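You operate a simulated robot arm through the tools that you are given. There is no shell and no other tool. Be economical: measure what you need, move in short steps, check, and stop when the job is done.

You are at the controls of a simulated two-armed robot. One attempt, no reset.

TASK
Take the leaf dish from the top of the seed cupboard and put it on the top of the steel table. Then fetch the overflow pipe with the largest size on its label from the top of the lamp bar rack and stand it on the bottom shelf of the lamp bar rack. Then open the middle seed drawer. Keep to this order. Set down upright: overflow pipe.

The check looks at the end state, three seconds after you hand in, the way a careful person would. Anything else that was tipped, shoved, dropped, spilled or broken makes it a failure.

THE ROBOT
Two 7-joint arms with two-finger parallel grippers on one trunk, on a base that drives. Base frame: it is fixed to the floor where the robot stands at the start and does not move with it; the origin is under the middle of the robot, x ahead of it, y to its left, z up. Units: cm, degrees, N and s.
The left shoulder is at the start at [7, 13, 106.1], the right one opposite. With the tool pointing down near the work surface each hand reaches from about 22 to 52 cm from the robot's upright axis, wherever it stands, measured 20 degrees to its own side. Places, roughly: bottom shelf of the lamp bar rack [-230, 350, 20]; middle seed drawer [60, 30, 50]; overflow pipe [-250, 350, 100]; top of the steel table [-80, -90, 80]. Payload 1.57 kg a hand.
Tool frame (each hand has its own): the origin (TCP) lies between the finger pads and is the grasp point; the fingertips stand 3 cm ahead of it; z points along the fingers, y is the line along which they close. The gripper opens to 8 cm. The fingers are 1.7 cm wide and 1.2 cm thick; the gripper's body (4 by 8.2 cm) begins 8 cm behind the TCP.
Orientation is told as [roll, pitch, yaw] about the base's x, y, z axes, in that order, counted from this pose: with the fingers straight down and closing along the base's y, the tool's x points along the base's -x, its y along +y and its z along -z.

THE INTERFACE
- The arms move only by the tool arm_command. It takes "left_commands", "right_commands" or both (then of equal length, played together; a hand with none holds still); each is text: rows parted by semicolons, each of 7 numbers parted by spaces: the shift along the tool's x, y, z in cm, then the turn, a rotation vector about the tool's x, y, z in rad, then the closure, from 0 (fully open) to 1 (shut). In form: x y z wx wy wz claw; .... A call has 1 to 20 rows; each row shifts and turns the commanded pose from where the row before left it, along the tool's axes as they then stand. Each row takes 0.2 s and may step no farther than 5 cm and 8.6 degrees from the row before; otherwise, or with a gripper value out of range, the whole call is refused. A pose out of reach is approached as far as the arm can. The call stops where the force on the tool passes 40 N (or 10 N more than at its start, if that is more) or the arm is blocked; 0.2 s more then pass. The fingers move at their own pace (about 10.8 cm/s each) and stop on an object; they squeeze with about 38 N. The grip force told is the motor's: it shows also when the fingers shut on nothing. Time passes only in rows, and 0.2 s behind the last, so rows that do not move let the fingers close. It gives the time, the measured TCP pose, the force on the tool (base axes), the opening and the grip force at its end, in the units of the frame above (readings bear some noise), with the torque about the TCP (base axes, N m) and any sound that the robot's microphone picked up.
- Cameras (640 x 400 px; columns grow to the right, rows downward): "scene" is now at [11.06, 6.06, 128]; the picture's right is [0.70, -0.71, 0.00], its down [-0.46, -0.45, -0.76] and it looks along [0.54, 0.54, -0.64] (base axes); focal length 214 px, centre (320, 200). "left" rides on the left gripper at [7.2, 0.7, -12.2] in its tool frame; the picture's right is [-0.09, 1.00, 0.00], its down [-0.84, -0.08, -0.54] and it looks along [-0.54, -0.05, 0.84] (tool axes); focal length 238 px, centre (320, 200). "right" rides on the right gripper at [7.2, -0.7, -12.2] in its tool frame; the picture's right is [0.09, 1.00, 0.00], its down [-0.84, 0.08, -0.54] and it looks along [-0.54, 0.05, 0.84] (tool axes); focal length 238 px, centre (320, 200). There is no depth. A picture from a camera that has moved, and an enlarged one, comes with that camera's place and axes in the base frame and with its lens.
- get_image(camera): a new picture of that camera. No time passes.
- lift_body(by): slides the trunk up (or, below 0, down) by that many cm; the arms and the scene camera ride with it, the base frame stays. It gives what a move gives, with no picture.
- roll_base(legs): drives the robot by 1 to 6 legs, each [ahead, left, turn to the left] in cm, cm and degrees, along the robot's own axes; the way and the turn of a leg run together, so that a leg with both is an arc; at most 150 cm and 180 degrees a leg. The arms and the cameras ride along, it lands a little off, and it stops where it bumps. It gives what a move gives.
- turn_head(pan, tilt): turns the head with the scene camera to pan (to the left, within 86 degrees either way) and tilt (down, from -29 to 69), counted from straight ahead of the robot. It gives what a move gives.
- zoom(camera, box): a new picture of the part [left, top, right, bottom] of that camera's present view, enlarged. No time passes.
- close_job(): hands the job in; it is judged then, once.

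Go step by step. Nothing tells you exact positions but the pictures and the camera data: compare them with the known pose of the tool, close in by small moves and look again before you grip or let go. The budget is 165 turns and 130 pictures, counting those below and the enlarged ones. Unless the task says otherwise, let go and move clear before handing in.

The tools are called after "Request:" by a JSON object that holds its "name" and its "arguments". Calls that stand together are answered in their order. arm_command: Moves the arms, as the interface text tells. Its arguments: {"type":"object","properties":{"left_commands":{"type":"string"},"right_commands":{"type":"string"}},"required":[]} The other tools are called the same way: lift_body (by) slides the trunk up or down; roll_base (legs) drives the base; turn_head (pan, tilt) turns the head that bears the scene camera; get_image (camera) takes a picture; zoom (camera, box) takes an enlarged picture of a part of a camera's view; close_job () hands the job in.

At the start:

```text
time_s: 0.0
left_eef_pos: [23.05, 30.07, 113.98]
left_orientation: [0.0, 0.0, 0.0]
left_force: [0.0, 0.1, 0.1]
left_torque: [-0.03, -0.02, 0.01]
left_width: 8.02
left_finger_force: 0.1
right_eef_pos: [22.46, 4.18, 103.82]
right_orientation: [0.0, 0.1, -0.1]
right_force: [0.2, -0.1, -0.1]
right_torque: [0.0, 0.01, 0.0]
right_width: 7.99
right_finger_force: 0.1
trunk travel left (down, up): [-69.9, 24.1]
robot x, y, heading: [0.25, 0.02, 0.0]
head pan, tilt: [44.6, 40.1]
```

scene: 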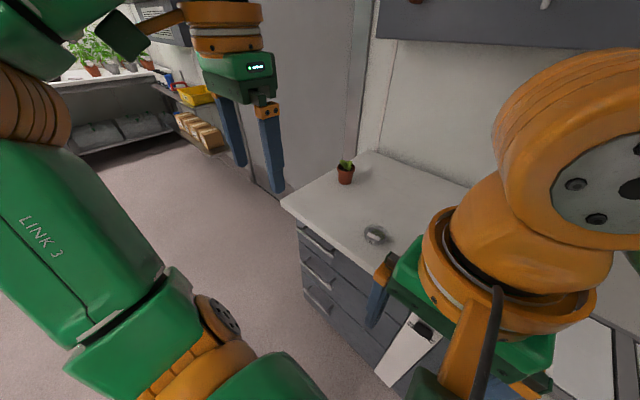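
right: 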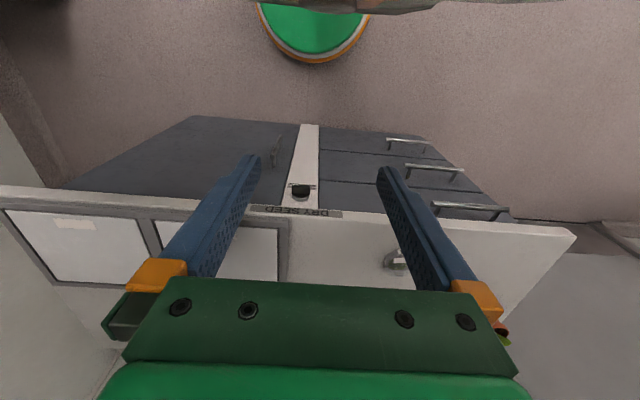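
left: 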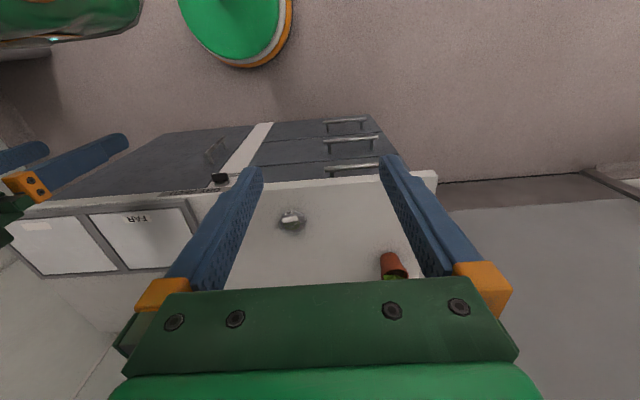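

I see the seed cupboard ahead with a small potted plant and a small shiny thing on its top. I'll look closer at these.

Request:
{"name": "zoom", "arguments": {"camera": "scene", "box": [280, 140, 440, 260]}}

Request:
{"name": "zoom", "arguments": {"camera": "left", "box": [140, 100, 460, 300]}}

Request:
{"name": "zoom", "arguments": {"camera": "right", "box": [140, 100, 600, 300]}}

```text
3.33 times, centred on (360, 200) of scene
camera zoom: at [11.06, 6.06, 128.0], right [0.7, -0.71, 0.0], down [-0.46, -0.45, -0.76], along [0.54, 0.54, -0.64], focal length 715 px, centre (187, 200)
```

zoom: 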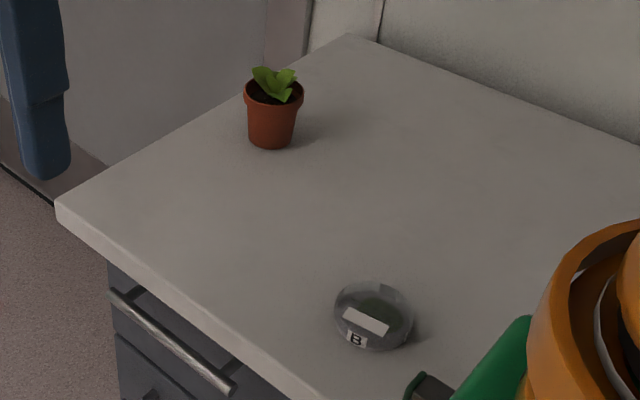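

```text
2.00 times, centred on (300, 200) of left
camera zoom: at [15.93, 30.53, 126.08], right [0.09, 1.0, 0.0], down [0.84, -0.08, 0.54], along [0.54, -0.05, -0.84], focal length 477 px, centre (360, 200)
```

zoom: 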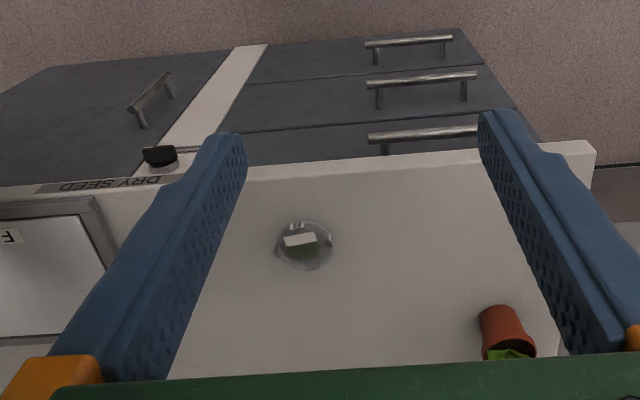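

```text
1.39 times, centred on (370, 200) of right
camera zoom: at [15.07, 3.48, 116.11], right [-0.09, 1.0, 0.0], down [0.84, 0.08, 0.54], along [0.54, 0.05, -0.84], focal length 332 px, centre (250, 200)
```

zoom: 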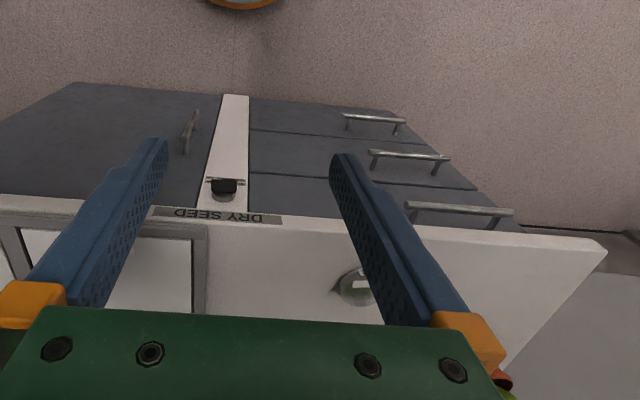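

The covered round dish (label B) sits near [47, 21.7, 86] and a potted plant near [59, 42]; the cupboard top is at z≈85. I move the left hand above the dish, and look.

Request:
{"name": "arm_command", "arguments": {"left_commands": "-4 -1.4 2 0 0 0 0;-4 -1.4 2 0 0 0 0;-4 -1.4 2 0 0 0 0;-4 -1.4 2 0 0 0 0;-4 -1.4 2 0 0 0 0;-4 -1.4 2 0 0 0 0"}}

Request:
{"name": "get_image", "arguments": {"camera": "left"}}

Request:
{"name": "get_image", "arguments": {"camera": "scene"}}

```text
time_s: 1.4
left_eef_pos: [42.23, 23.15, 102.18]
left_orientation: [0.0, -0.2, 0.1]
left_force: [-0.6, -0.5, 0.1]
left_torque: [0.03, 0.0, -0.01]
left_width: 7.97
left_finger_force: 0.0
left hand out of reach, approached as far as the arm can: row 5, 6
right_eef_pos: [22.28, 4.19, 103.9]
right_orientation: [0.0, -0.1, -0.1]
right_force: [-0.6, -0.2, 0.1]
right_torque: [0.07, -0.02, 0.0]
right_width: 8.0
right_finger_force: 0.0
trunk travel left (down, up): [-69.9, 24.1]
robot x, y, heading: [0.32, -0.05, -0.1]
head pan, tilt: [44.6, 40.1]
```

```text
123 pictures are left
camera left: at [35.03, 23.67, 114.24], right [0.09, 1.0, 0.0], down [0.83, -0.08, 0.55], along [0.54, -0.05, -0.84], focal length 238 px, centre (320, 200)
```

left: 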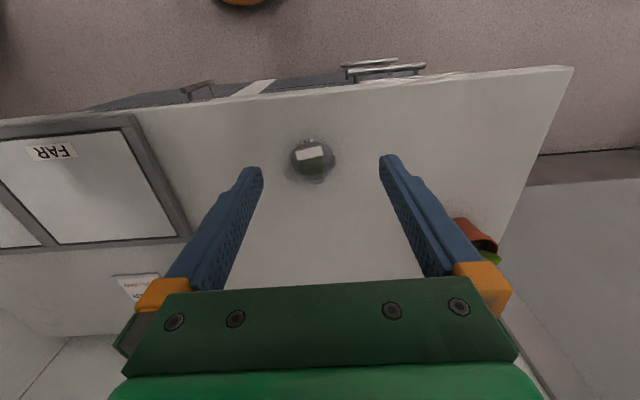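

```text
122 pictures are left
camera scene: at [10.92, 6.03, 128.01], right [0.7, -0.71, 0.0], down [-0.46, -0.45, -0.77], along [0.55, 0.54, -0.64], focal length 214 px, centre (320, 200)
```

scene: 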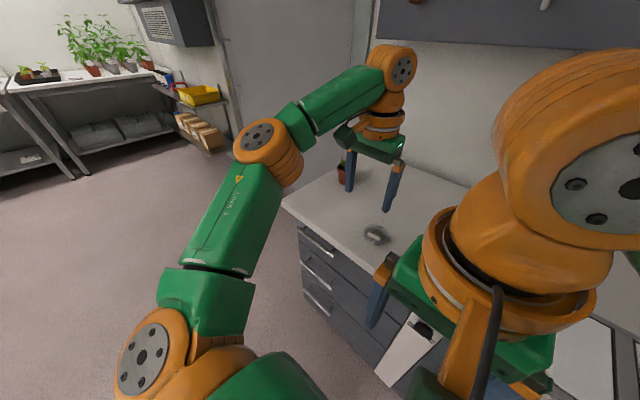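

The dish is confirmed at about [46.8, 21.7], just beyond easy reach. I look down to see how much room the base has before the cupboard front.

Request:
{"name": "turn_head", "arguments": {"pan": 0, "tilt": 66}}

Request:
{"name": "get_image", "arguments": {"camera": "scene"}}

```text
time_s: 2.5
left_eef_pos: [42.28, 23.07, 102.02]
left_orientation: [0.1, -0.2, 0.1]
left_force: [-0.2, -0.5, 0.7]
left_torque: [0.02, -0.02, 0.02]
left_width: 7.99
left_finger_force: 0.0
right_eef_pos: [22.39, 4.18, 104.03]
right_orientation: [0.0, -0.1, 0.0]
right_force: [0.6, -0.4, 0.4]
right_torque: [-0.02, -0.03, 0.0]
right_width: 8.02
right_finger_force: 0.1
trunk travel left (down, up): [-69.9, 24.1]
robot x, y, heading: [-0.05, 0.03, 0.1]
head pan, tilt: [0.0, 66.0]
```

```text
121 pictures are left
camera scene: at [10.96, 0.1, 124.69], right [0.0, -1.0, 0.0], down [-0.91, 0.0, -0.41], along [0.41, 0.0, -0.91], focal length 214 px, centre (320, 200)
```

scene: 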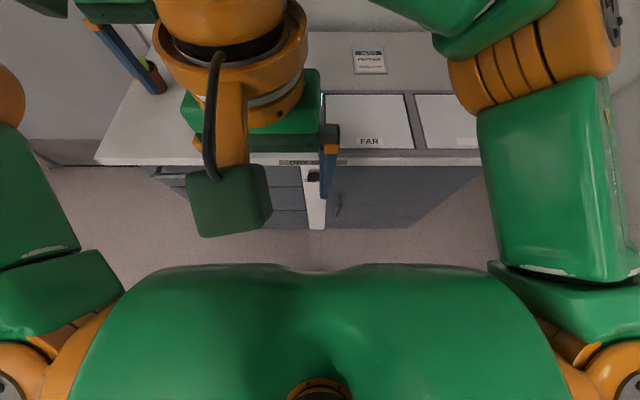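

There is a clear floor gap; I drive 7 cm ahead, and read the note on the cupboard.

Request:
{"name": "zoom", "arguments": {"camera": "scene", "box": [330, 30, 490, 180]}}

Request:
{"name": "roll_base", "arguments": {"legs": [[7, 0, 0]]}}

```text
2.67 times, centred on (410, 105) of scene
camera zoom: at [10.96, 0.1, 124.69], right [0.0, -1.0, 0.0], down [-0.91, 0.0, -0.41], along [0.41, 0.0, -0.91], focal length 572 px, centre (80, 453)
```

zoom: 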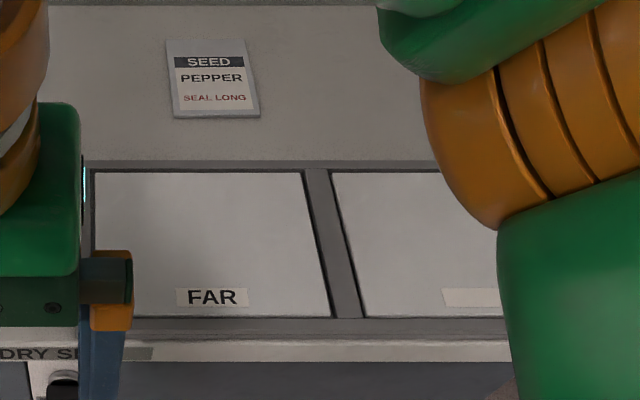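

```text
time_s: 3.5
left_eef_pos: [48.84, 23.13, 102.22]
left_orientation: [-0.2, -0.4, 0.1]
left_force: [-1.3, 0.3, 0.1]
left_torque: [0.0, 0.02, 0.0]
left_width: 8.01
left_finger_force: 0.1
right_eef_pos: [29.06, 4.12, 104.01]
right_orientation: [0.1, -0.3, 0.1]
right_force: [-0.1, 0.0, -0.2]
right_torque: [-0.03, -0.04, 0.04]
right_width: 8.01
right_finger_force: 0.0
trunk travel left (down, up): [-69.9, 24.1]
robot x, y, heading: [7.17, 0.15, -0.1]
head pan, tilt: [0.0, 66.0]
```

Now I centre above the dish and descend partway, then check.

Request:
{"name": "arm_command", "arguments": {"left_commands": "1.8 -1.4 3 0 0 0 0;0 0 3 0 0 0 0;0 0 0 0 0 0 0"}}

Request:
{"name": "get_image", "arguments": {"camera": "left"}}

```text
time_s: 4.3
left_eef_pos: [47.36, 21.77, 96.03]
left_orientation: [0.0, -0.1, 0.0]
left_force: [0.3, -0.1, -1.0]
left_torque: [-0.03, 0.01, 0.02]
left_width: 7.99
left_finger_force: 0.0
right_eef_pos: [29.34, 4.1, 104.0]
right_orientation: [0.0, 0.1, 0.0]
right_force: [-0.5, 0.2, -0.6]
right_torque: [0.0, -0.01, -0.05]
right_width: 8.02
right_finger_force: 0.0
trunk travel left (down, up): [-69.9, 24.1]
robot x, y, heading: [6.87, 0.04, 0.3]
head pan, tilt: [0.0, 66.0]
```

```text
119 pictures are left
camera left: at [40.17, 22.38, 108.21], right [0.09, 1.0, 0.0], down [0.84, -0.08, 0.54], along [0.54, -0.05, -0.84], focal length 238 px, centre (320, 200)
```

left: 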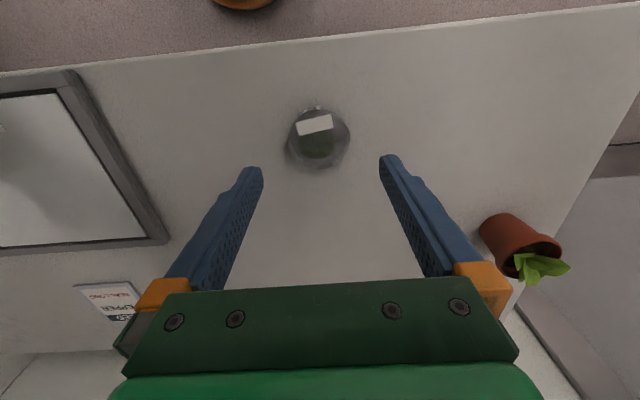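

Request:
{"name": "zoom", "arguments": {"camera": "left", "box": [260, 80, 380, 180]}}

```text
4.00 times, centred on (320, 130) of left
camera zoom: at [40.17, 22.38, 108.21], right [0.09, 1.0, 0.0], down [0.84, -0.08, 0.54], along [0.54, -0.05, -0.84], focal length 953 px, centre (320, 480)
```

zoom: 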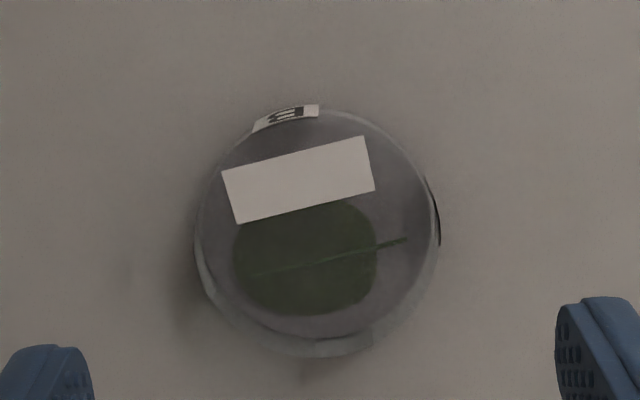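

The dish is a petri dish with a leaf inside, ~6 cm across, centred under the hand. I descend close.

Request:
{"name": "arm_command", "arguments": {"left_commands": "0 0 3 0 0 0 0;0 0 2.5 0 0 0 0;0 0 0 0 0 0 0"}}

Request:
{"name": "get_image", "arguments": {"camera": "left"}}

```text
time_s: 5.1
left_eef_pos: [47.35, 21.71, 90.63]
left_orientation: [0.0, -0.2, 0.0]
left_force: [0.3, 0.3, -0.4]
left_torque: [0.01, 0.02, 0.01]
left_width: 7.98
left_finger_force: 0.0
right_eef_pos: [29.15, 4.18, 103.99]
right_orientation: [0.0, 0.0, 0.0]
right_force: [0.0, 0.1, 0.4]
right_torque: [0.0, 0.01, 0.02]
right_width: 7.99
right_finger_force: 0.2
trunk travel left (down, up): [-69.9, 24.1]
robot x, y, heading: [7.04, -0.02, 0.3]
head pan, tilt: [0.0, 66.0]
```

```text
117 pictures are left
camera left: at [40.25, 22.21, 102.81], right [0.09, 1.0, 0.0], down [0.83, -0.08, 0.55], along [0.54, -0.05, -0.84], focal length 238 px, centre (320, 200)
```

left: 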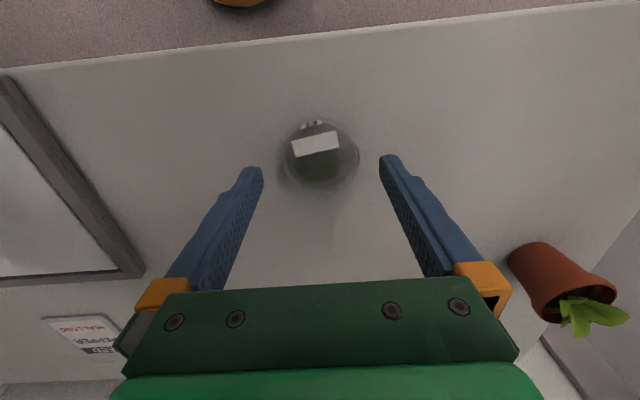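

Request:
{"name": "zoom", "arguments": {"camera": "left", "box": [240, 100, 400, 200]}}

```text
4.00 times, centred on (320, 150) of left
camera zoom: at [40.25, 22.21, 102.81], right [0.09, 1.0, 0.0], down [0.83, -0.08, 0.55], along [0.54, -0.05, -0.84], focal length 953 px, centre (320, 400)
```

zoom: 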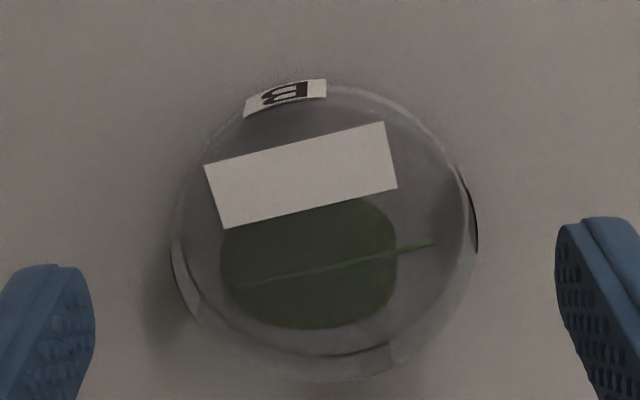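

Request:
{"name": "arm_command", "arguments": {"left_commands": "0 0 1.5 0 0 0 0;0 0 0 0 0 0 0"}}

Request:
{"name": "zoom", "arguments": {"camera": "left", "box": [240, 100, 400, 200]}}

```text
time_s: 5.7
left_eef_pos: [47.46, 21.68, 89.08]
left_orientation: [0.0, -0.2, 0.0]
left_force: [0.6, 0.3, -0.1]
left_torque: [-0.04, 0.03, -0.03]
left_width: 7.98
left_finger_force: 0.2
right_eef_pos: [29.37, 4.13, 103.98]
right_orientation: [0.1, -0.1, 0.0]
right_force: [0.4, 0.0, 0.1]
right_torque: [0.0, -0.01, 0.02]
right_width: 8.0
right_finger_force: 0.0
trunk travel left (down, up): [-69.9, 24.1]
robot x, y, heading: [6.99, 0.08, 0.1]
head pan, tilt: [0.0, 66.0]
```

```text
4.00 times, centred on (320, 150) of left
camera zoom: at [40.32, 22.27, 101.27], right [0.09, 1.0, 0.0], down [0.84, -0.08, 0.54], along [0.54, -0.05, -0.84], focal length 953 px, centre (320, 400)
```

zoom: 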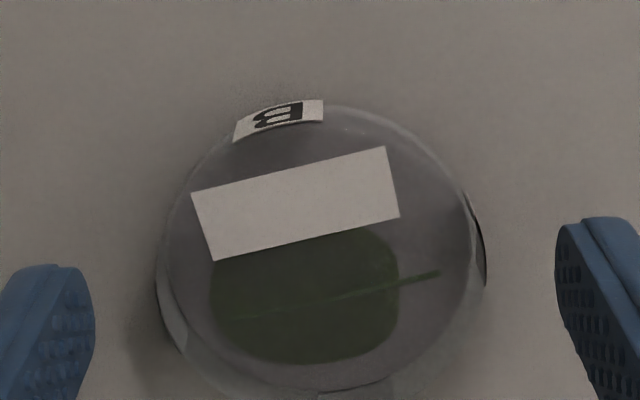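

Request:
{"name": "arm_command", "arguments": {"left_commands": "0 0 1.5 0 0 0 0;0 0 0 0 0 0 0"}}

Request:
{"name": "zoom", "arguments": {"camera": "left", "box": [240, 100, 400, 200]}}

```text
time_s: 6.3
left_eef_pos: [47.33, 21.69, 87.75]
left_orientation: [-0.1, -0.2, 0.0]
left_force: [0.1, -0.5, 0.3]
left_torque: [0.01, -0.04, 0.0]
left_width: 7.98
left_finger_force: 0.0
right_eef_pos: [29.2, 4.05, 104.0]
right_orientation: [-0.1, 0.0, -0.1]
right_force: [-0.1, -0.2, 0.3]
right_torque: [0.03, -0.01, -0.01]
right_width: 8.0
right_finger_force: 0.1
trunk travel left (down, up): [-69.9, 24.1]
robot x, y, heading: [6.82, -0.0, 0.1]
head pan, tilt: [0.0, 66.0]
```

```text
4.00 times, centred on (320, 150) of left
camera zoom: at [40.21, 22.21, 99.81], right [0.09, 1.0, 0.0], down [0.84, -0.08, 0.54], along [0.54, -0.05, -0.84], focal length 953 px, centre (320, 400)
```

zoom: 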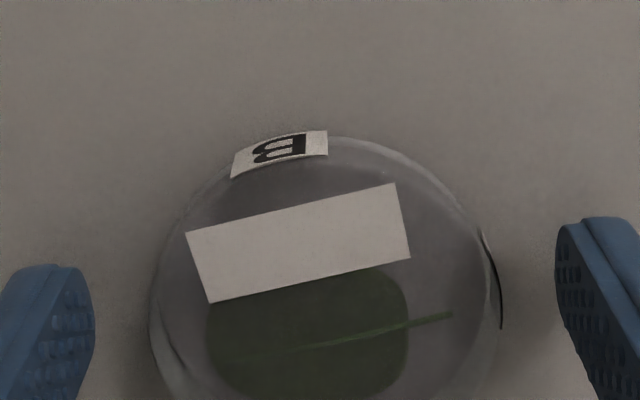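

Request:
{"name": "arm_command", "arguments": {"left_commands": "0 0 0.8 0 0 0 0;0 0 0 0 0 0 0"}}

Request:
{"name": "get_image", "arguments": {"camera": "left"}}

Request:
{"name": "get_image", "arguments": {"camera": "right"}}

```text
time_s: 6.9
left_eef_pos: [47.36, 21.66, 86.99]
left_orientation: [0.0, -0.3, 0.0]
left_force: [4.4, 3.8, 14.1]
left_torque: [0.26, -0.02, -0.16]
left_width: 7.99
left_finger_force: 0.0
right_eef_pos: [29.18, 3.96, 104.0]
right_orientation: [0.1, -0.1, 0.0]
right_force: [-0.2, 1.0, 0.6]
right_torque: [-0.01, 0.0, 0.0]
right_width: 8.0
right_finger_force: 0.0
trunk travel left (down, up): [-69.9, 24.1]
robot x, y, heading: [6.99, 0.4, 0.5]
head pan, tilt: [0.0, 66.0]
```

```text
113 pictures are left
camera left: at [40.17, 22.17, 99.09], right [0.09, 1.0, 0.0], down [0.83, -0.08, 0.55], along [0.55, -0.05, -0.84], focal length 238 px, centre (320, 200)
```

left: 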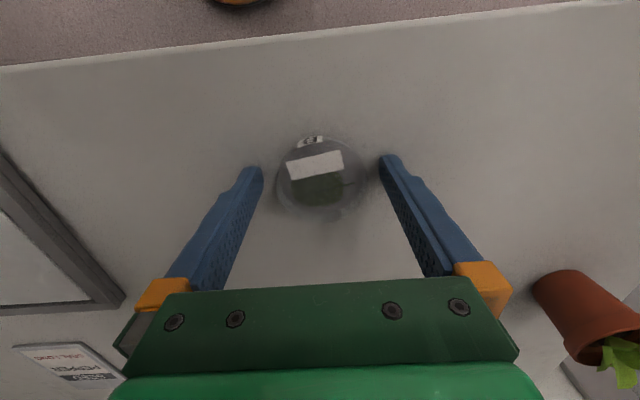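

```text
112 pictures are left
camera right: at [21.88, 3.45, 116.16], right [-0.09, 1.0, 0.0], down [0.84, 0.08, 0.54], along [0.54, 0.05, -0.84], focal length 238 px, centre (320, 200)
```

right: 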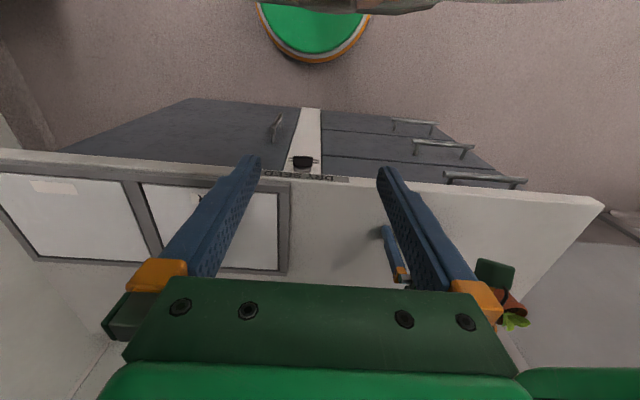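

Fingertips touch the top (z≈84). I lift 0.3 cm and close on the dish.

Request:
{"name": "arm_command", "arguments": {"left_commands": "0 0 -0.4 0 0 0 0;0 0 0 0 0 0 0.5;0 0 0 0 0 0 1;0 0 0 0 0 0 1;0 0 0 0 0 0 1"}}

Request:
{"name": "zoom", "arguments": {"camera": "left", "box": [220, 100, 420, 225]}}

```text
time_s: 8.1
left_eef_pos: [47.43, 21.61, 87.11]
left_orientation: [0.0, -0.1, 0.0]
left_force: [0.3, -0.3, 0.0]
left_torque: [-0.02, -0.02, 0.01]
left_width: 5.72
left_finger_force: 38.4
right_eef_pos: [29.2, 4.06, 103.95]
right_orientation: [-0.1, 0.0, 0.0]
right_force: [0.4, 0.5, 0.2]
right_torque: [0.02, 0.02, 0.04]
right_width: 8.0
right_finger_force: 0.1
trunk travel left (down, up): [-69.9, 24.1]
robot x, y, heading: [6.63, -0.2, -0.0]
head pan, tilt: [0.0, 66.0]
```

```text
3.20 times, centred on (320, 162) of left
camera zoom: at [40.25, 22.19, 99.37], right [0.09, 1.0, 0.0], down [0.84, -0.08, 0.54], along [0.54, -0.05, -0.84], focal length 763 px, centre (320, 320)
```

zoom: 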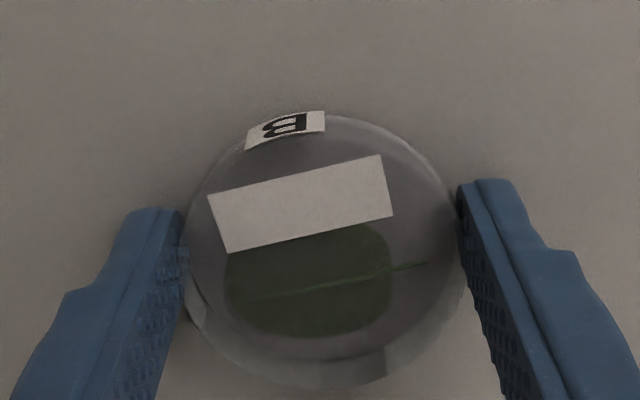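

Gripped at 5.7 cm. I lift it straight up.

Request:
{"name": "arm_command", "arguments": {"left_commands": "0 0 -2 0 0 0 1;0 0 -3 0 0 0 1;0 0 -3 0 0 0 1;0 0 -3 0 0 0 1;0 0 0 0 0 0 1"}}

Request:
{"name": "get_image", "arguments": {"camera": "left"}}

```text
time_s: 9.3
left_eef_pos: [47.41, 21.58, 98.35]
left_orientation: [0.0, -0.2, 0.0]
left_force: [0.3, -0.1, 0.1]
left_torque: [-0.03, 0.06, -0.01]
left_width: 5.74
left_finger_force: 38.0
right_eef_pos: [29.31, 4.07, 103.97]
right_orientation: [0.0, 0.0, -0.1]
right_force: [-0.4, 0.3, 1.5]
right_torque: [-0.01, 0.03, 0.02]
right_width: 7.98
right_finger_force: 0.0
trunk travel left (down, up): [-69.9, 24.1]
robot x, y, heading: [7.16, -0.21, 0.1]
head pan, tilt: [0.0, 66.0]
```

```text
110 pictures are left
camera left: at [40.34, 22.16, 110.39], right [0.09, 1.0, 0.0], down [0.84, -0.08, 0.54], along [0.54, -0.05, -0.84], focal length 238 px, centre (320, 200)
```

left: 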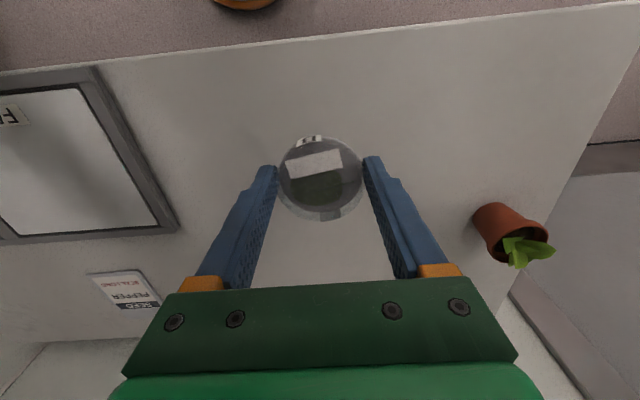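

The dish is held firmly. I retract the hand, back away 30 cm and look to the right where the steel table should be.

Request:
{"name": "arm_command", "arguments": {"left_commands": "4 1 -1 0 0 0 1;4 1 -1 0 0 0 1;4 1 -1 0 0 0 1"}}

Request:
{"name": "roll_base", "arguments": {"legs": [[-30, 0, 0]]}}

Request:
{"name": "turn_head", "arguments": {"pan": -80, "tilt": 25}}

Request:
{"name": "get_image", "arguments": {"camera": "scene"}}

```text
time_s: 10.1
left_eef_pos: [35.06, 24.46, 101.48]
left_orientation: [-0.1, -0.2, 0.1]
left_force: [-0.5, 0.2, 0.3]
left_torque: [-0.04, 0.0, 0.0]
left_width: 5.72
left_finger_force: 38.1
right_eef_pos: [29.27, 4.13, 103.96]
right_orientation: [0.0, -0.1, 0.0]
right_force: [0.1, 0.3, -0.9]
right_torque: [0.02, 0.02, -0.03]
right_width: 8.01
right_finger_force: 0.0
trunk travel left (down, up): [-69.9, 24.1]
robot x, y, heading: [7.23, 0.16, -0.3]
head pan, tilt: [0.0, 66.0]
```

```text
time_s: 12.2
left_eef_pos: [5.35, 24.37, 101.46]
left_orientation: [0.0, 0.0, -0.2]
left_force: [0.8, 0.2, -0.2]
left_torque: [-0.02, 0.03, -0.02]
left_width: 5.74
left_finger_force: 38.0
right_eef_pos: [-0.66, 4.02, 103.87]
right_orientation: [0.0, 0.1, -0.2]
right_force: [0.1, 0.5, -0.5]
right_torque: [-0.01, 0.02, 0.0]
right_width: 8.01
right_finger_force: 0.1
trunk travel left (down, up): [-69.9, 24.1]
robot x, y, heading: [-23.17, 0.28, -0.3]
head pan, tilt: [0.0, 66.0]
```

```text
time_s: 13.7
left_eef_pos: [5.43, 24.35, 101.53]
left_orientation: [0.0, -0.2, -0.2]
left_force: [-0.5, -0.7, -0.5]
left_torque: [0.03, 0.0, -0.01]
left_width: 5.74
left_finger_force: 38.2
right_eef_pos: [-0.77, 4.0, 103.93]
right_orientation: [0.1, 0.0, -0.1]
right_force: [0.3, 0.1, 0.3]
right_torque: [0.05, 0.0, -0.02]
right_width: 8.01
right_finger_force: 0.1
trunk travel left (down, up): [-69.9, 24.1]
robot x, y, heading: [-23.11, 0.22, -0.4]
head pan, tilt: [-80.0, 25.0]
```

```text
109 pictures are left
camera scene: at [-16.52, -8.94, 130.35], right [-0.99, -0.17, 0.0], down [-0.07, 0.42, -0.91], along [0.15, -0.89, -0.42], focal length 214 px, centre (320, 200)
```

scene: 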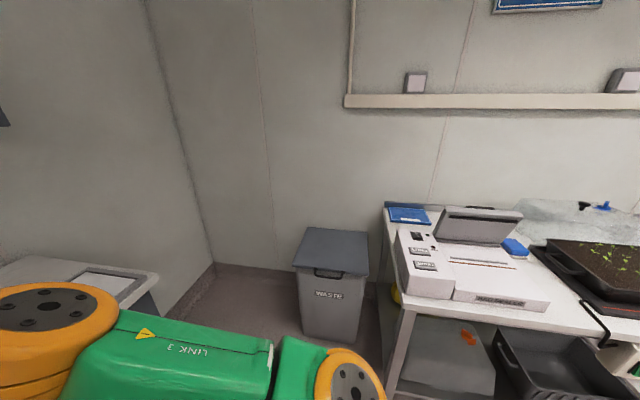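

The steel table is to the right-rear and fairly full. I turn right to face it.

Request:
{"name": "roll_base", "arguments": {"legs": [[0, 0, -90]]}}

Request:
{"name": "turn_head", "arguments": {"pan": -45, "tilt": 30}}

Request:
{"name": "get_image", "arguments": {"camera": "scene"}}

```text
time_s: 18.0
left_eef_pos: [0.63, -28.91, 101.4]
left_orientation: [0.0, -0.1, -91.5]
left_force: [0.4, 0.7, -0.2]
left_torque: [-0.01, 0.0, 0.0]
left_width: 5.76
left_finger_force: 38.3
right_eef_pos: [-19.69, -22.39, 104.01]
right_orientation: [0.0, 0.0, -91.5]
right_force: [0.2, 0.2, -0.8]
right_torque: [-0.02, 0.01, 0.02]
right_width: 8.01
right_finger_force: 0.1
trunk travel left (down, up): [-69.9, 24.1]
robot x, y, heading: [-23.08, 0.18, -91.8]
head pan, tilt: [-80.0, 25.0]
```

```text
time_s: 19.0
left_eef_pos: [0.6, -28.93, 101.47]
left_orientation: [0.0, -0.1, -91.5]
left_force: [-0.1, 0.8, 0.4]
left_torque: [0.01, -0.01, -0.04]
left_width: 5.75
left_finger_force: 38.0
right_eef_pos: [-19.61, -22.31, 103.95]
right_orientation: [0.0, 0.0, -91.5]
right_force: [-0.4, -0.7, 0.3]
right_torque: [0.01, -0.01, 0.0]
right_width: 8.01
right_finger_force: 0.1
trunk travel left (down, up): [-69.9, 24.1]
robot x, y, heading: [-23.05, 0.23, -91.6]
head pan, tilt: [-45.0, 30.0]
```

```text
108 pictures are left
camera scene: at [-29.8, -11.09, 129.56], right [-0.69, 0.73, 0.0], down [0.36, 0.34, -0.87], along [-0.63, -0.6, -0.5], focal length 214 px, centre (320, 200)
```

scene: 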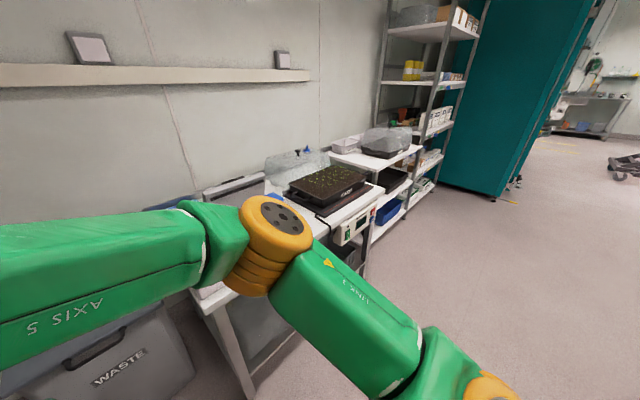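

The table spans about x −125…−35 with its front edge at y≈−57. I slide right in front of it and look.

Request:
{"name": "roll_base", "arguments": {"legs": [[0, -52, 1.5]]}}

Request:
{"name": "turn_head", "arguments": {"pan": 0, "tilt": 35}}

Request:
{"name": "get_image", "arguments": {"camera": "scene"}}

Request:
{"name": "get_image", "arguments": {"camera": "left"}}

```text
time_s: 22.0
left_eef_pos: [-50.82, -27.62, 101.54]
left_orientation: [-0.1, -0.2, -89.8]
left_force: [0.0, 0.1, 0.2]
left_torque: [0.02, -0.03, 0.01]
left_width: 5.75
left_finger_force: 37.8
right_eef_pos: [-71.24, -21.63, 104.01]
right_orientation: [-0.1, 0.0, -89.8]
right_force: [-0.5, 0.1, 0.5]
right_torque: [0.0, 0.01, 0.01]
right_width: 7.98
right_finger_force: 0.1
trunk travel left (down, up): [-69.9, 24.1]
robot x, y, heading: [-75.1, 0.81, -89.6]
head pan, tilt: [-45.0, 30.0]
```

```text
time_s: 23.2
left_eef_pos: [-50.81, -27.74, 101.46]
left_orientation: [0.0, -0.2, -89.8]
left_force: [0.6, -0.2, -0.5]
left_torque: [-0.03, -0.03, -0.02]
left_width: 5.76
left_finger_force: 38.4
right_eef_pos: [-71.24, -21.84, 103.8]
right_orientation: [-0.1, 0.0, -89.8]
right_force: [-0.6, -0.2, -0.7]
right_torque: [0.03, -0.01, -0.04]
right_width: 7.99
right_finger_force: 0.2
trunk travel left (down, up): [-69.9, 24.1]
robot x, y, heading: [-75.45, 0.9, -89.6]
head pan, tilt: [0.0, 35.0]
```

```text
107 pictures are left
camera scene: at [-75.37, -13.09, 128.77], right [-1.0, 0.0, 0.0], down [0.0, 0.57, -0.82], along [0.0, -0.82, -0.57], focal length 214 px, centre (320, 200)
```

scene: 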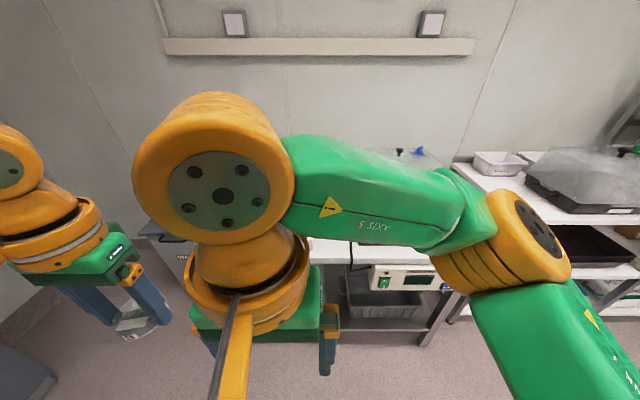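

```text
106 pictures are left
camera left: at [-50.14, -20.54, 113.65], right [1.0, -0.09, 0.0], down [-0.07, -0.84, 0.54], along [-0.05, -0.54, -0.84], focal length 238 px, centre (320, 200)
```

left: 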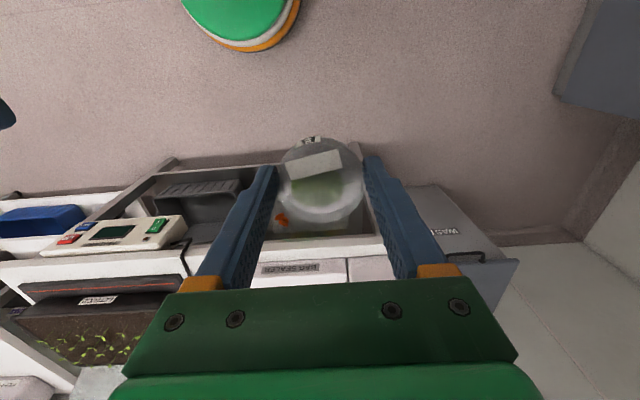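

The right arm blocks the view; I swing the right hand out to its own side.

Request:
{"name": "arm_command", "arguments": {"right_commands": "0 -4.9 0 0 0 0 0;0 -4.9 0 0 0 0 0;0 -4.9 0 0 0 0 0;0 -4.9 0 0 0 0 0;0 -4.9 0 0 0 0 0;0 -4.9 0 0 0 0 0;0 -4.9 0 0 0 0 0"}}

Request:
{"name": "get_image", "arguments": {"camera": "scene"}}

```text
time_s: 24.8
left_eef_pos: [-50.98, -27.76, 101.52]
left_orientation: [0.0, -0.1, -89.9]
left_force: [-0.1, -0.1, -0.5]
left_torque: [0.02, -0.03, 0.02]
left_width: 5.75
left_finger_force: 38.0
right_eef_pos: [-103.81, -24.2, 102.75]
right_orientation: [0.1, 0.2, -89.8]
right_force: [0.6, -0.3, -1.1]
right_torque: [0.04, 0.0, 0.0]
right_width: 7.99
right_finger_force: 0.0
right hand out of reach, approached as far as the arm can: row 7
trunk travel left (down, up): [-69.9, 24.1]
robot x, y, heading: [-75.25, 0.4, -89.8]
head pan, tilt: [0.0, 35.0]
```

```text
105 pictures are left
camera scene: at [-75.49, -13.25, 128.75], right [-1.0, 0.0, 0.0], down [0.0, 0.57, -0.82], along [0.0, -0.82, -0.57], focal length 214 px, centre (320, 200)
```

scene: 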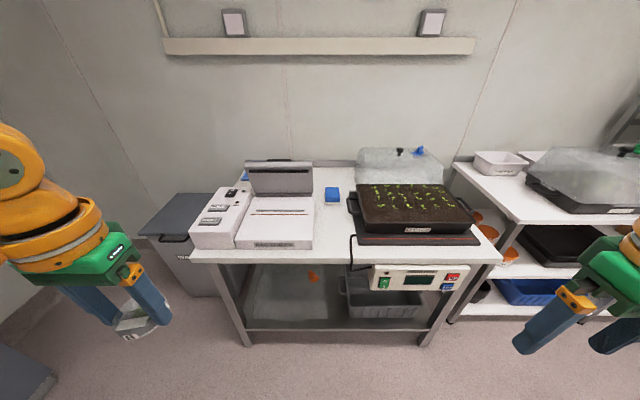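

Now the table is clear to see: a free strip lies between the bag sealer and the seedling tray mat. I zoom in.

Request:
{"name": "zoom", "arguments": {"camera": "scene", "box": [250, 160, 410, 280]}}

```text
3.33 times, centred on (330, 220) of scene
camera zoom: at [-75.49, -13.25, 128.75], right [-1.0, 0.0, 0.0], down [0.0, 0.57, -0.82], along [0.0, -0.82, -0.57], focal length 715 px, centre (287, 133)
```

zoom: 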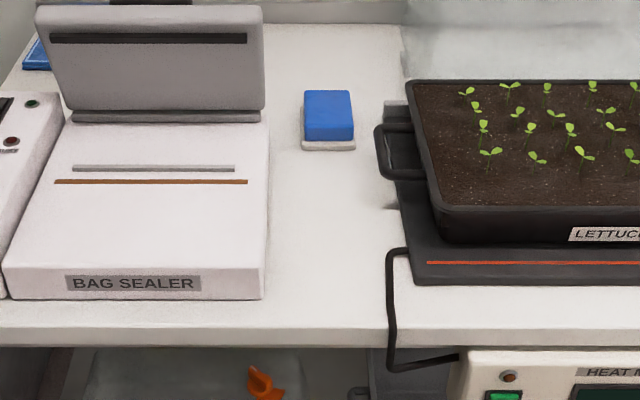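

Free strip: x from −73.4 to −85.3, so I'll target about [−79.4, −66.5]. I drive the base into position first.

Request:
{"name": "roll_base", "arguments": {"legs": [[0, -19, 0], [22, 0, 0]]}}

Request:
{"name": "get_image", "arguments": {"camera": "scene"}}

Request:
{"name": "get_image", "arguments": {"camera": "left"}}

```text
time_s: 27.6
left_eef_pos: [-70.15, -49.39, 101.53]
left_orientation: [0.0, -0.2, -89.9]
left_force: [-0.3, 0.6, -0.2]
left_torque: [0.03, -0.03, -0.01]
left_width: 5.72
left_finger_force: 38.8
right_eef_pos: [-123.0, -45.75, 103.01]
right_orientation: [0.1, 0.0, -89.9]
right_force: [-1.5, -0.3, 0.7]
right_torque: [-0.01, -0.02, 0.02]
right_width: 8.0
right_finger_force: 0.0
trunk travel left (down, up): [-69.9, 24.1]
robot x, y, heading: [-95.01, -21.11, -89.9]
head pan, tilt: [0.0, 35.0]
```

```text
103 pictures are left
camera scene: at [-94.71, -34.71, 128.79], right [-1.0, 0.0, 0.0], down [0.0, 0.57, -0.82], along [0.0, -0.82, -0.57], focal length 214 px, centre (320, 200)
```

scene: 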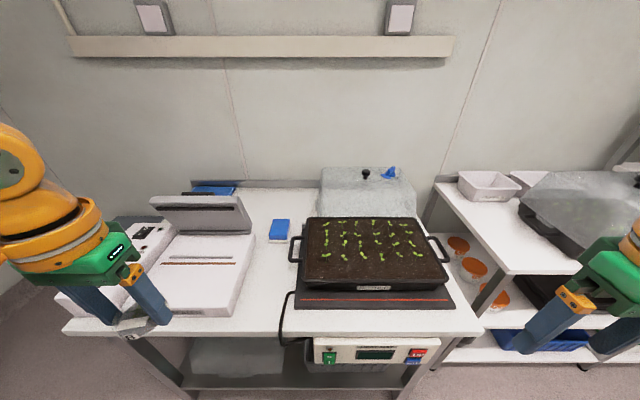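

```text
102 pictures are left
camera left: at [-69.5, -42.21, 113.68], right [1.0, -0.09, 0.0], down [-0.08, -0.83, 0.55], along [-0.05, -0.54, -0.84], focal length 238 px, centre (320, 200)
```

left: 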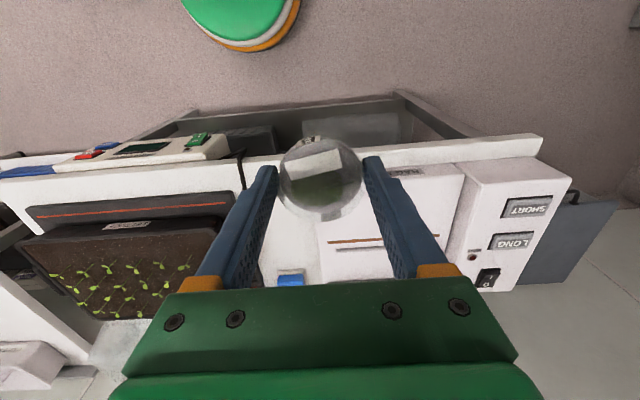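

Spot refined to [−79.8, −66.5]. I move the left hand over it at height and look.

Request:
{"name": "arm_command", "arguments": {"left_commands": "-4.27 -2.41 0 0 0 0 1;-4.27 -2.41 0 0 0 0 1;-4.27 -2.41 0 0 0 0 1;-4.27 -2.41 0 0 0 0 1;0 0 3 0 0 0 1;0 0 0 0 0 0 1"}}

Request:
{"name": "get_image", "arguments": {"camera": "left"}}

Request:
{"name": "zoom", "arguments": {"camera": "scene", "box": [140, 180, 340, 340]}}

```text
time_s: 29.0
left_eef_pos: [-77.12, -62.05, 96.28]
left_orientation: [0.0, -0.2, -89.9]
left_force: [-0.5, -0.1, -0.1]
left_torque: [0.01, 0.01, 0.03]
left_width: 5.74
left_finger_force: 38.0
left hand out of reach, approached as far as the arm can: row 3, 4
right_eef_pos: [-122.95, -45.92, 102.85]
right_orientation: [0.0, 0.0, -89.9]
right_force: [0.7, 0.0, -0.6]
right_torque: [-0.01, 0.01, 0.01]
right_width: 7.99
right_finger_force: 0.0
trunk travel left (down, up): [-69.9, 24.1]
robot x, y, heading: [-94.93, -21.32, -90.2]
head pan, tilt: [0.0, 35.0]
```

```text
101 pictures are left
camera left: at [-76.38, -54.95, 108.41], right [1.0, -0.09, 0.0], down [-0.08, -0.84, 0.54], along [-0.05, -0.54, -0.84], focal length 238 px, centre (320, 200)
```

left: 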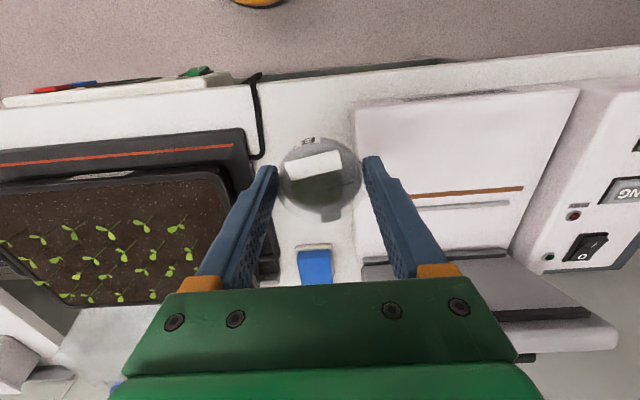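

```text
2.50 times, centred on (240, 260) of scene
camera zoom: at [-94.69, -34.91, 128.77], right [-1.0, 0.0, 0.0], down [0.0, 0.57, -0.82], along [0.0, -0.82, -0.57], focal length 536 px, centre (520, 50)
```

zoom: 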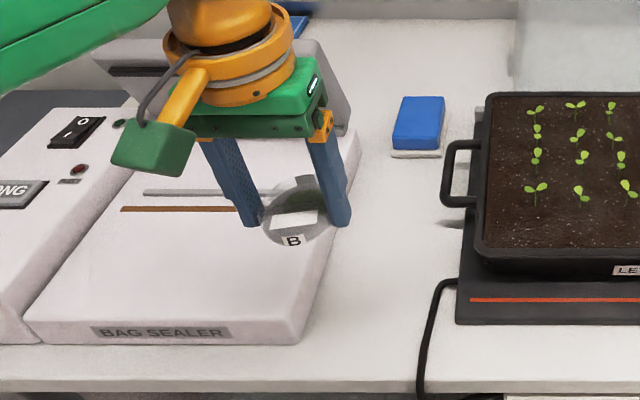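

I shift to the strip's centre and turn the hand by ~85° so the fingers lie along the strip (more clearance when opening).

Request:
{"name": "arm_command", "arguments": {"left_commands": "-1 -2.4 1 0 0 0 1;0 0 0 0 0 0.149 1;0 0 0 0 0 0.149 1;0 0 0 0 0 0.149 1;0 0 0 0 0 0.149 1;0 0 0 0 0 0.149 1;0 0 0 0 0 0.149 1;0 0 0 0 0 0.149 1;0 0 0 0 0 0.149 1;0 0 0 0 0 0.149 1;0 0 0 0 0 0.149 1;0 0 0 0 0 0 1"}}

Request:
{"name": "get_image", "arguments": {"camera": "left"}}

Request:
{"name": "zoom", "arguments": {"camera": "scene", "box": [140, 180, 340, 340]}}

```text
time_s: 31.6
left_eef_pos: [-78.59, -62.12, 95.58]
left_orientation: [0.2, -0.2, -175.4]
left_force: [-0.2, 0.0, 0.5]
left_torque: [0.0, -0.03, 0.02]
left_width: 5.74
left_finger_force: 37.2
left hand out of reach, approached as far as the arm can: row 1
right_eef_pos: [-122.9, -45.83, 102.91]
right_orientation: [0.0, 0.0, -89.9]
right_force: [0.2, -0.9, 0.1]
right_torque: [0.0, 0.0, -0.02]
right_width: 8.02
right_finger_force: 0.0
trunk travel left (down, up): [-69.9, 24.1]
robot x, y, heading: [-94.83, -21.01, -90.0]
head pan, tilt: [0.0, 35.0]
```

```text
99 pictures are left
camera left: at [-71.3, -62.23, 107.58], right [-0.01, -1.0, 0.0], down [-0.84, 0.01, 0.54], along [-0.54, 0.0, -0.84], focal length 238 px, centre (320, 200)
```

left: 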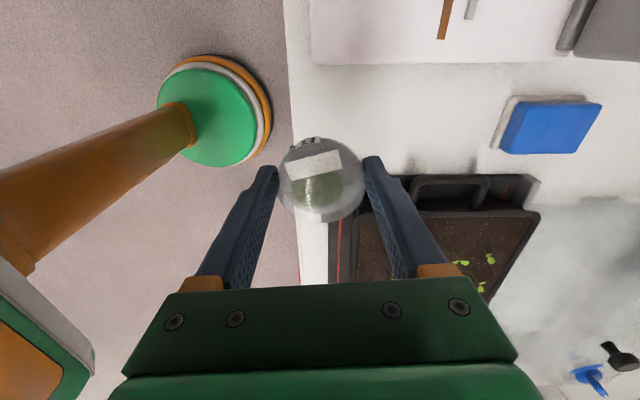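

```text
2.50 times, centred on (240, 260) of scene
camera zoom: at [-94.71, -34.88, 128.77], right [-1.0, 0.0, 0.0], down [0.0, 0.57, -0.82], along [0.0, -0.82, -0.57], focal length 536 px, centre (520, 50)
```

zoom: 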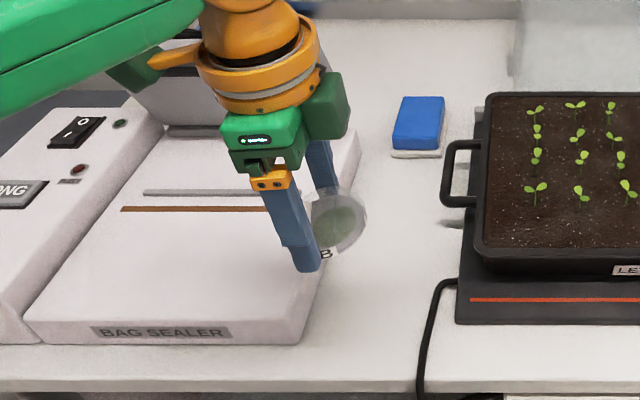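

Dish held level, over the strip. I shift 1 cm right and descend to about 5 cm above the table, then look.

Request:
{"name": "arm_command", "arguments": {"left_commands": "-1 1 3 0 0 0 1;0 0.5 3 0 0 0 1;0 0 3 0 0 0 1;0 0 0 0 0 0 1"}}

Request:
{"name": "get_image", "arguments": {"camera": "left"}}

Request:
{"name": "zoom", "arguments": {"camera": "scene", "box": [180, 220, 340, 340]}}

```text
time_s: 32.6
left_eef_pos: [-78.22, -61.84, 86.6]
left_orientation: [0.1, -0.1, -175.3]
left_force: [-0.5, -0.2, -0.9]
left_torque: [0.02, -0.04, 0.01]
left_width: 5.73
left_finger_force: 37.8
left hand out of reach, approached as far as the arm can: row 1, 2, 3
right_eef_pos: [-123.01, -45.72, 102.93]
right_orientation: [0.0, 0.0, -89.8]
right_force: [-0.5, 0.2, -0.7]
right_torque: [0.0, 0.01, 0.01]
right_width: 8.0
right_finger_force: 0.1
trunk travel left (down, up): [-69.9, 24.1]
robot x, y, heading: [-94.81, -21.26, -89.9]
head pan, tilt: [0.0, 35.0]
```

```text
97 pictures are left
camera left: at [-70.83, -62.01, 98.79], right [-0.01, -1.0, 0.0], down [-0.84, 0.01, 0.54], along [-0.54, 0.0, -0.84], focal length 238 px, centre (320, 200)
```

left: 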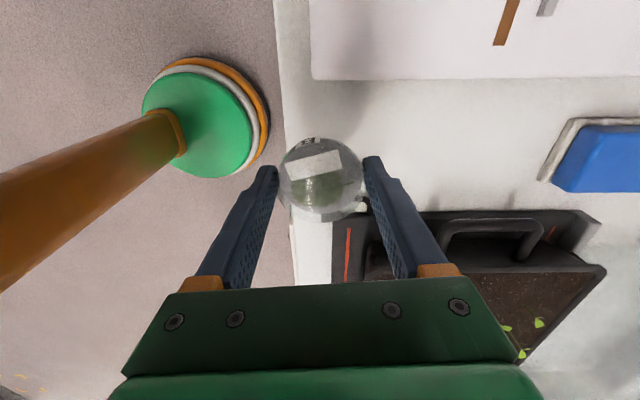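

```text
3.33 times, centred on (260, 280) of scene
camera zoom: at [-94.72, -34.87, 128.77], right [-1.0, 0.0, 0.0], down [0.0, 0.57, -0.82], along [0.0, -0.82, -0.57], focal length 715 px, centre (520, -67)
```

zoom: 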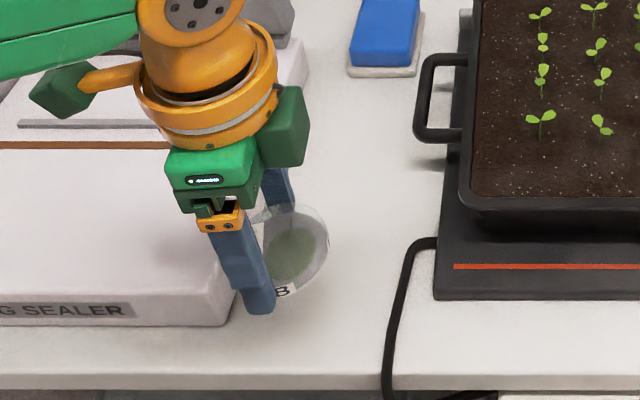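

The two views together put the table top nearer z≈75 and its front edge at y≈−58.5, so the dish must go deeper. I drive 7 cm ahead and 1.2 cm right.

Request:
{"name": "roll_base", "arguments": {"legs": [[7, -1.2, 0]]}}

Request:
{"name": "get_image", "arguments": {"camera": "left"}}

Request:
{"name": "get_image", "arguments": {"camera": "scene"}}

```text
time_s: 33.6
left_eef_pos: [-79.23, -68.71, 86.74]
left_orientation: [0.4, 0.0, -175.4]
left_force: [0.3, 0.2, 0.7]
left_torque: [-0.04, 0.0, 0.0]
left_width: 5.72
left_finger_force: 38.2
right_eef_pos: [-124.11, -52.53, 102.98]
right_orientation: [-0.1, -0.1, -90.0]
right_force: [-0.3, 0.1, -0.6]
right_torque: [-0.02, -0.03, 0.01]
right_width: 8.0
right_finger_force: 0.0
trunk travel left (down, up): [-69.9, 24.1]
robot x, y, heading: [-95.92, -28.4, -90.0]
head pan, tilt: [0.0, 35.0]
```

```text
95 pictures are left
camera left: at [-71.97, -68.74, 98.91], right [-0.01, -1.0, 0.01], down [-0.84, 0.01, 0.54], along [-0.54, 0.0, -0.84], focal length 238 px, centre (320, 200)
```

left: 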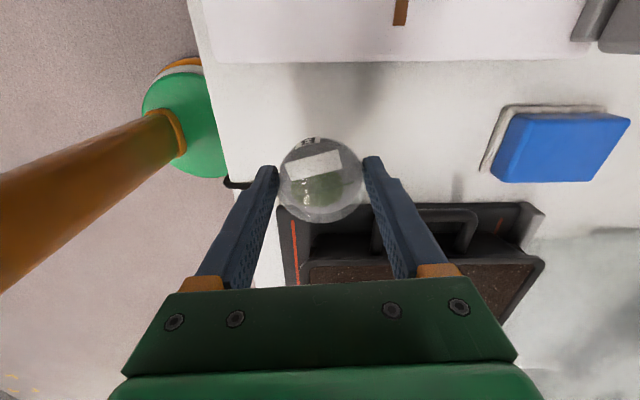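

```text
94 pictures are left
camera scene: at [-95.87, -41.54, 128.81], right [-1.0, 0.0, 0.0], down [0.0, 0.57, -0.82], along [0.0, -0.82, -0.57], focal length 214 px, centre (320, 200)
```

scene: 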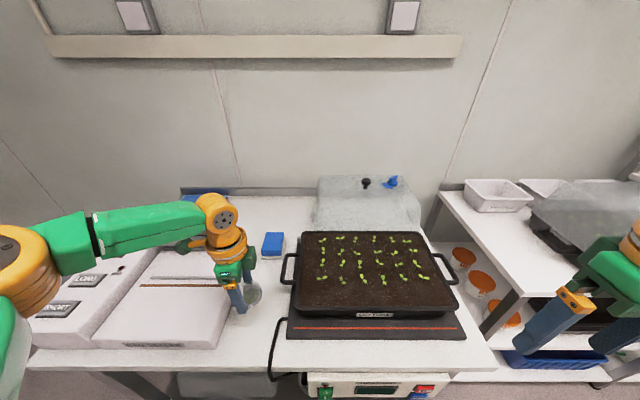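

Position is good: dish at [−79.2, −68.7] with clearance on both sides. I descend in small steps, watching the force.

Request:
{"name": "arm_command", "arguments": {"left_commands": "0 0 1.5 0 0 0 1;0 0 1 0 0 0 1;0 0 0 0 0 0 1"}}

Request:
{"name": "zoom", "arguments": {"camera": "scene", "box": [180, 240, 320, 340]}}

```text
time_s: 34.4
left_eef_pos: [-79.07, -68.24, 84.46]
left_orientation: [0.3, -0.1, -175.3]
left_force: [-0.4, -0.2, 0.7]
left_torque: [0.04, 0.0, 0.02]
left_width: 5.76
left_finger_force: 38.1
left hand out of reach, approached as far as the arm can: row 1, 2
right_eef_pos: [-124.08, -52.81, 102.94]
right_orientation: [0.0, 0.0, -90.0]
right_force: [-0.1, 1.1, 0.0]
right_torque: [0.01, 0.01, 0.03]
right_width: 7.99
right_finger_force: 0.0
trunk travel left (down, up): [-69.9, 24.1]
robot x, y, heading: [-95.87, -28.1, -89.7]
head pan, tilt: [0.0, 35.0]
```

```text
4.00 times, centred on (250, 290) of scene
camera zoom: at [-95.92, -41.88, 128.77], right [-1.0, 0.0, 0.0], down [0.0, 0.57, -0.82], along [0.0, -0.82, -0.57], focal length 858 px, centre (600, -160)
```

zoom: 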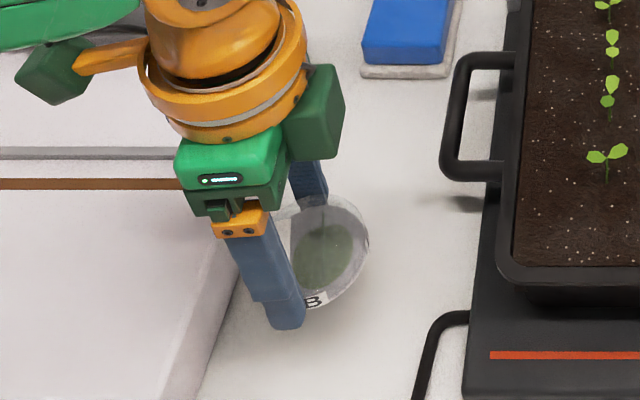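

At arm's full stretch, so I lower with the trunk instead, in small steps.

Request:
{"name": "lift_body", "arguments": {"by": -1.2}}

Request:
{"name": "zoom", "arguments": {"camera": "scene", "box": [180, 240, 320, 340]}}

```text
time_s: 35.0
left_eef_pos: [-78.94, -68.26, 83.23]
left_orientation: [0.4, -0.2, -175.4]
left_force: [-0.5, -0.3, 0.2]
left_torque: [-0.02, 0.0, 0.06]
left_width: 5.72
left_finger_force: 37.7
right_eef_pos: [-124.15, -52.85, 101.6]
right_orientation: [0.0, 0.0, -89.9]
right_force: [0.6, -0.2, 0.0]
right_torque: [-0.02, 0.0, -0.02]
right_width: 8.0
right_finger_force: 0.0
trunk travel left (down, up): [-68.7, 25.3]
robot x, y, heading: [-96.01, -28.24, -89.9]
head pan, tilt: [0.0, 35.0]
```

```text
4.00 times, centred on (250, 290) of scene
camera zoom: at [-95.91, -41.84, 127.56], right [-1.0, 0.0, 0.0], down [0.0, 0.57, -0.82], along [0.0, -0.82, -0.57], focal length 858 px, centre (600, -160)
```

zoom: 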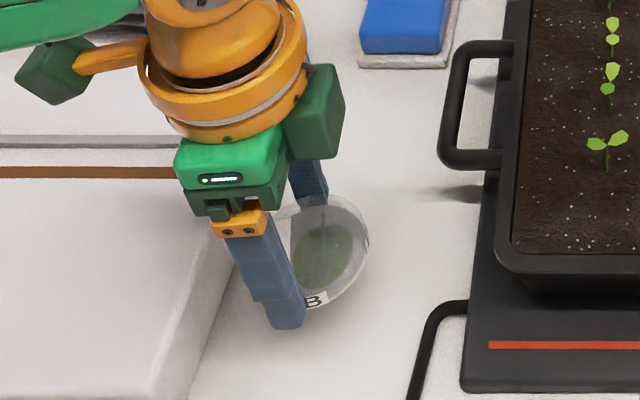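

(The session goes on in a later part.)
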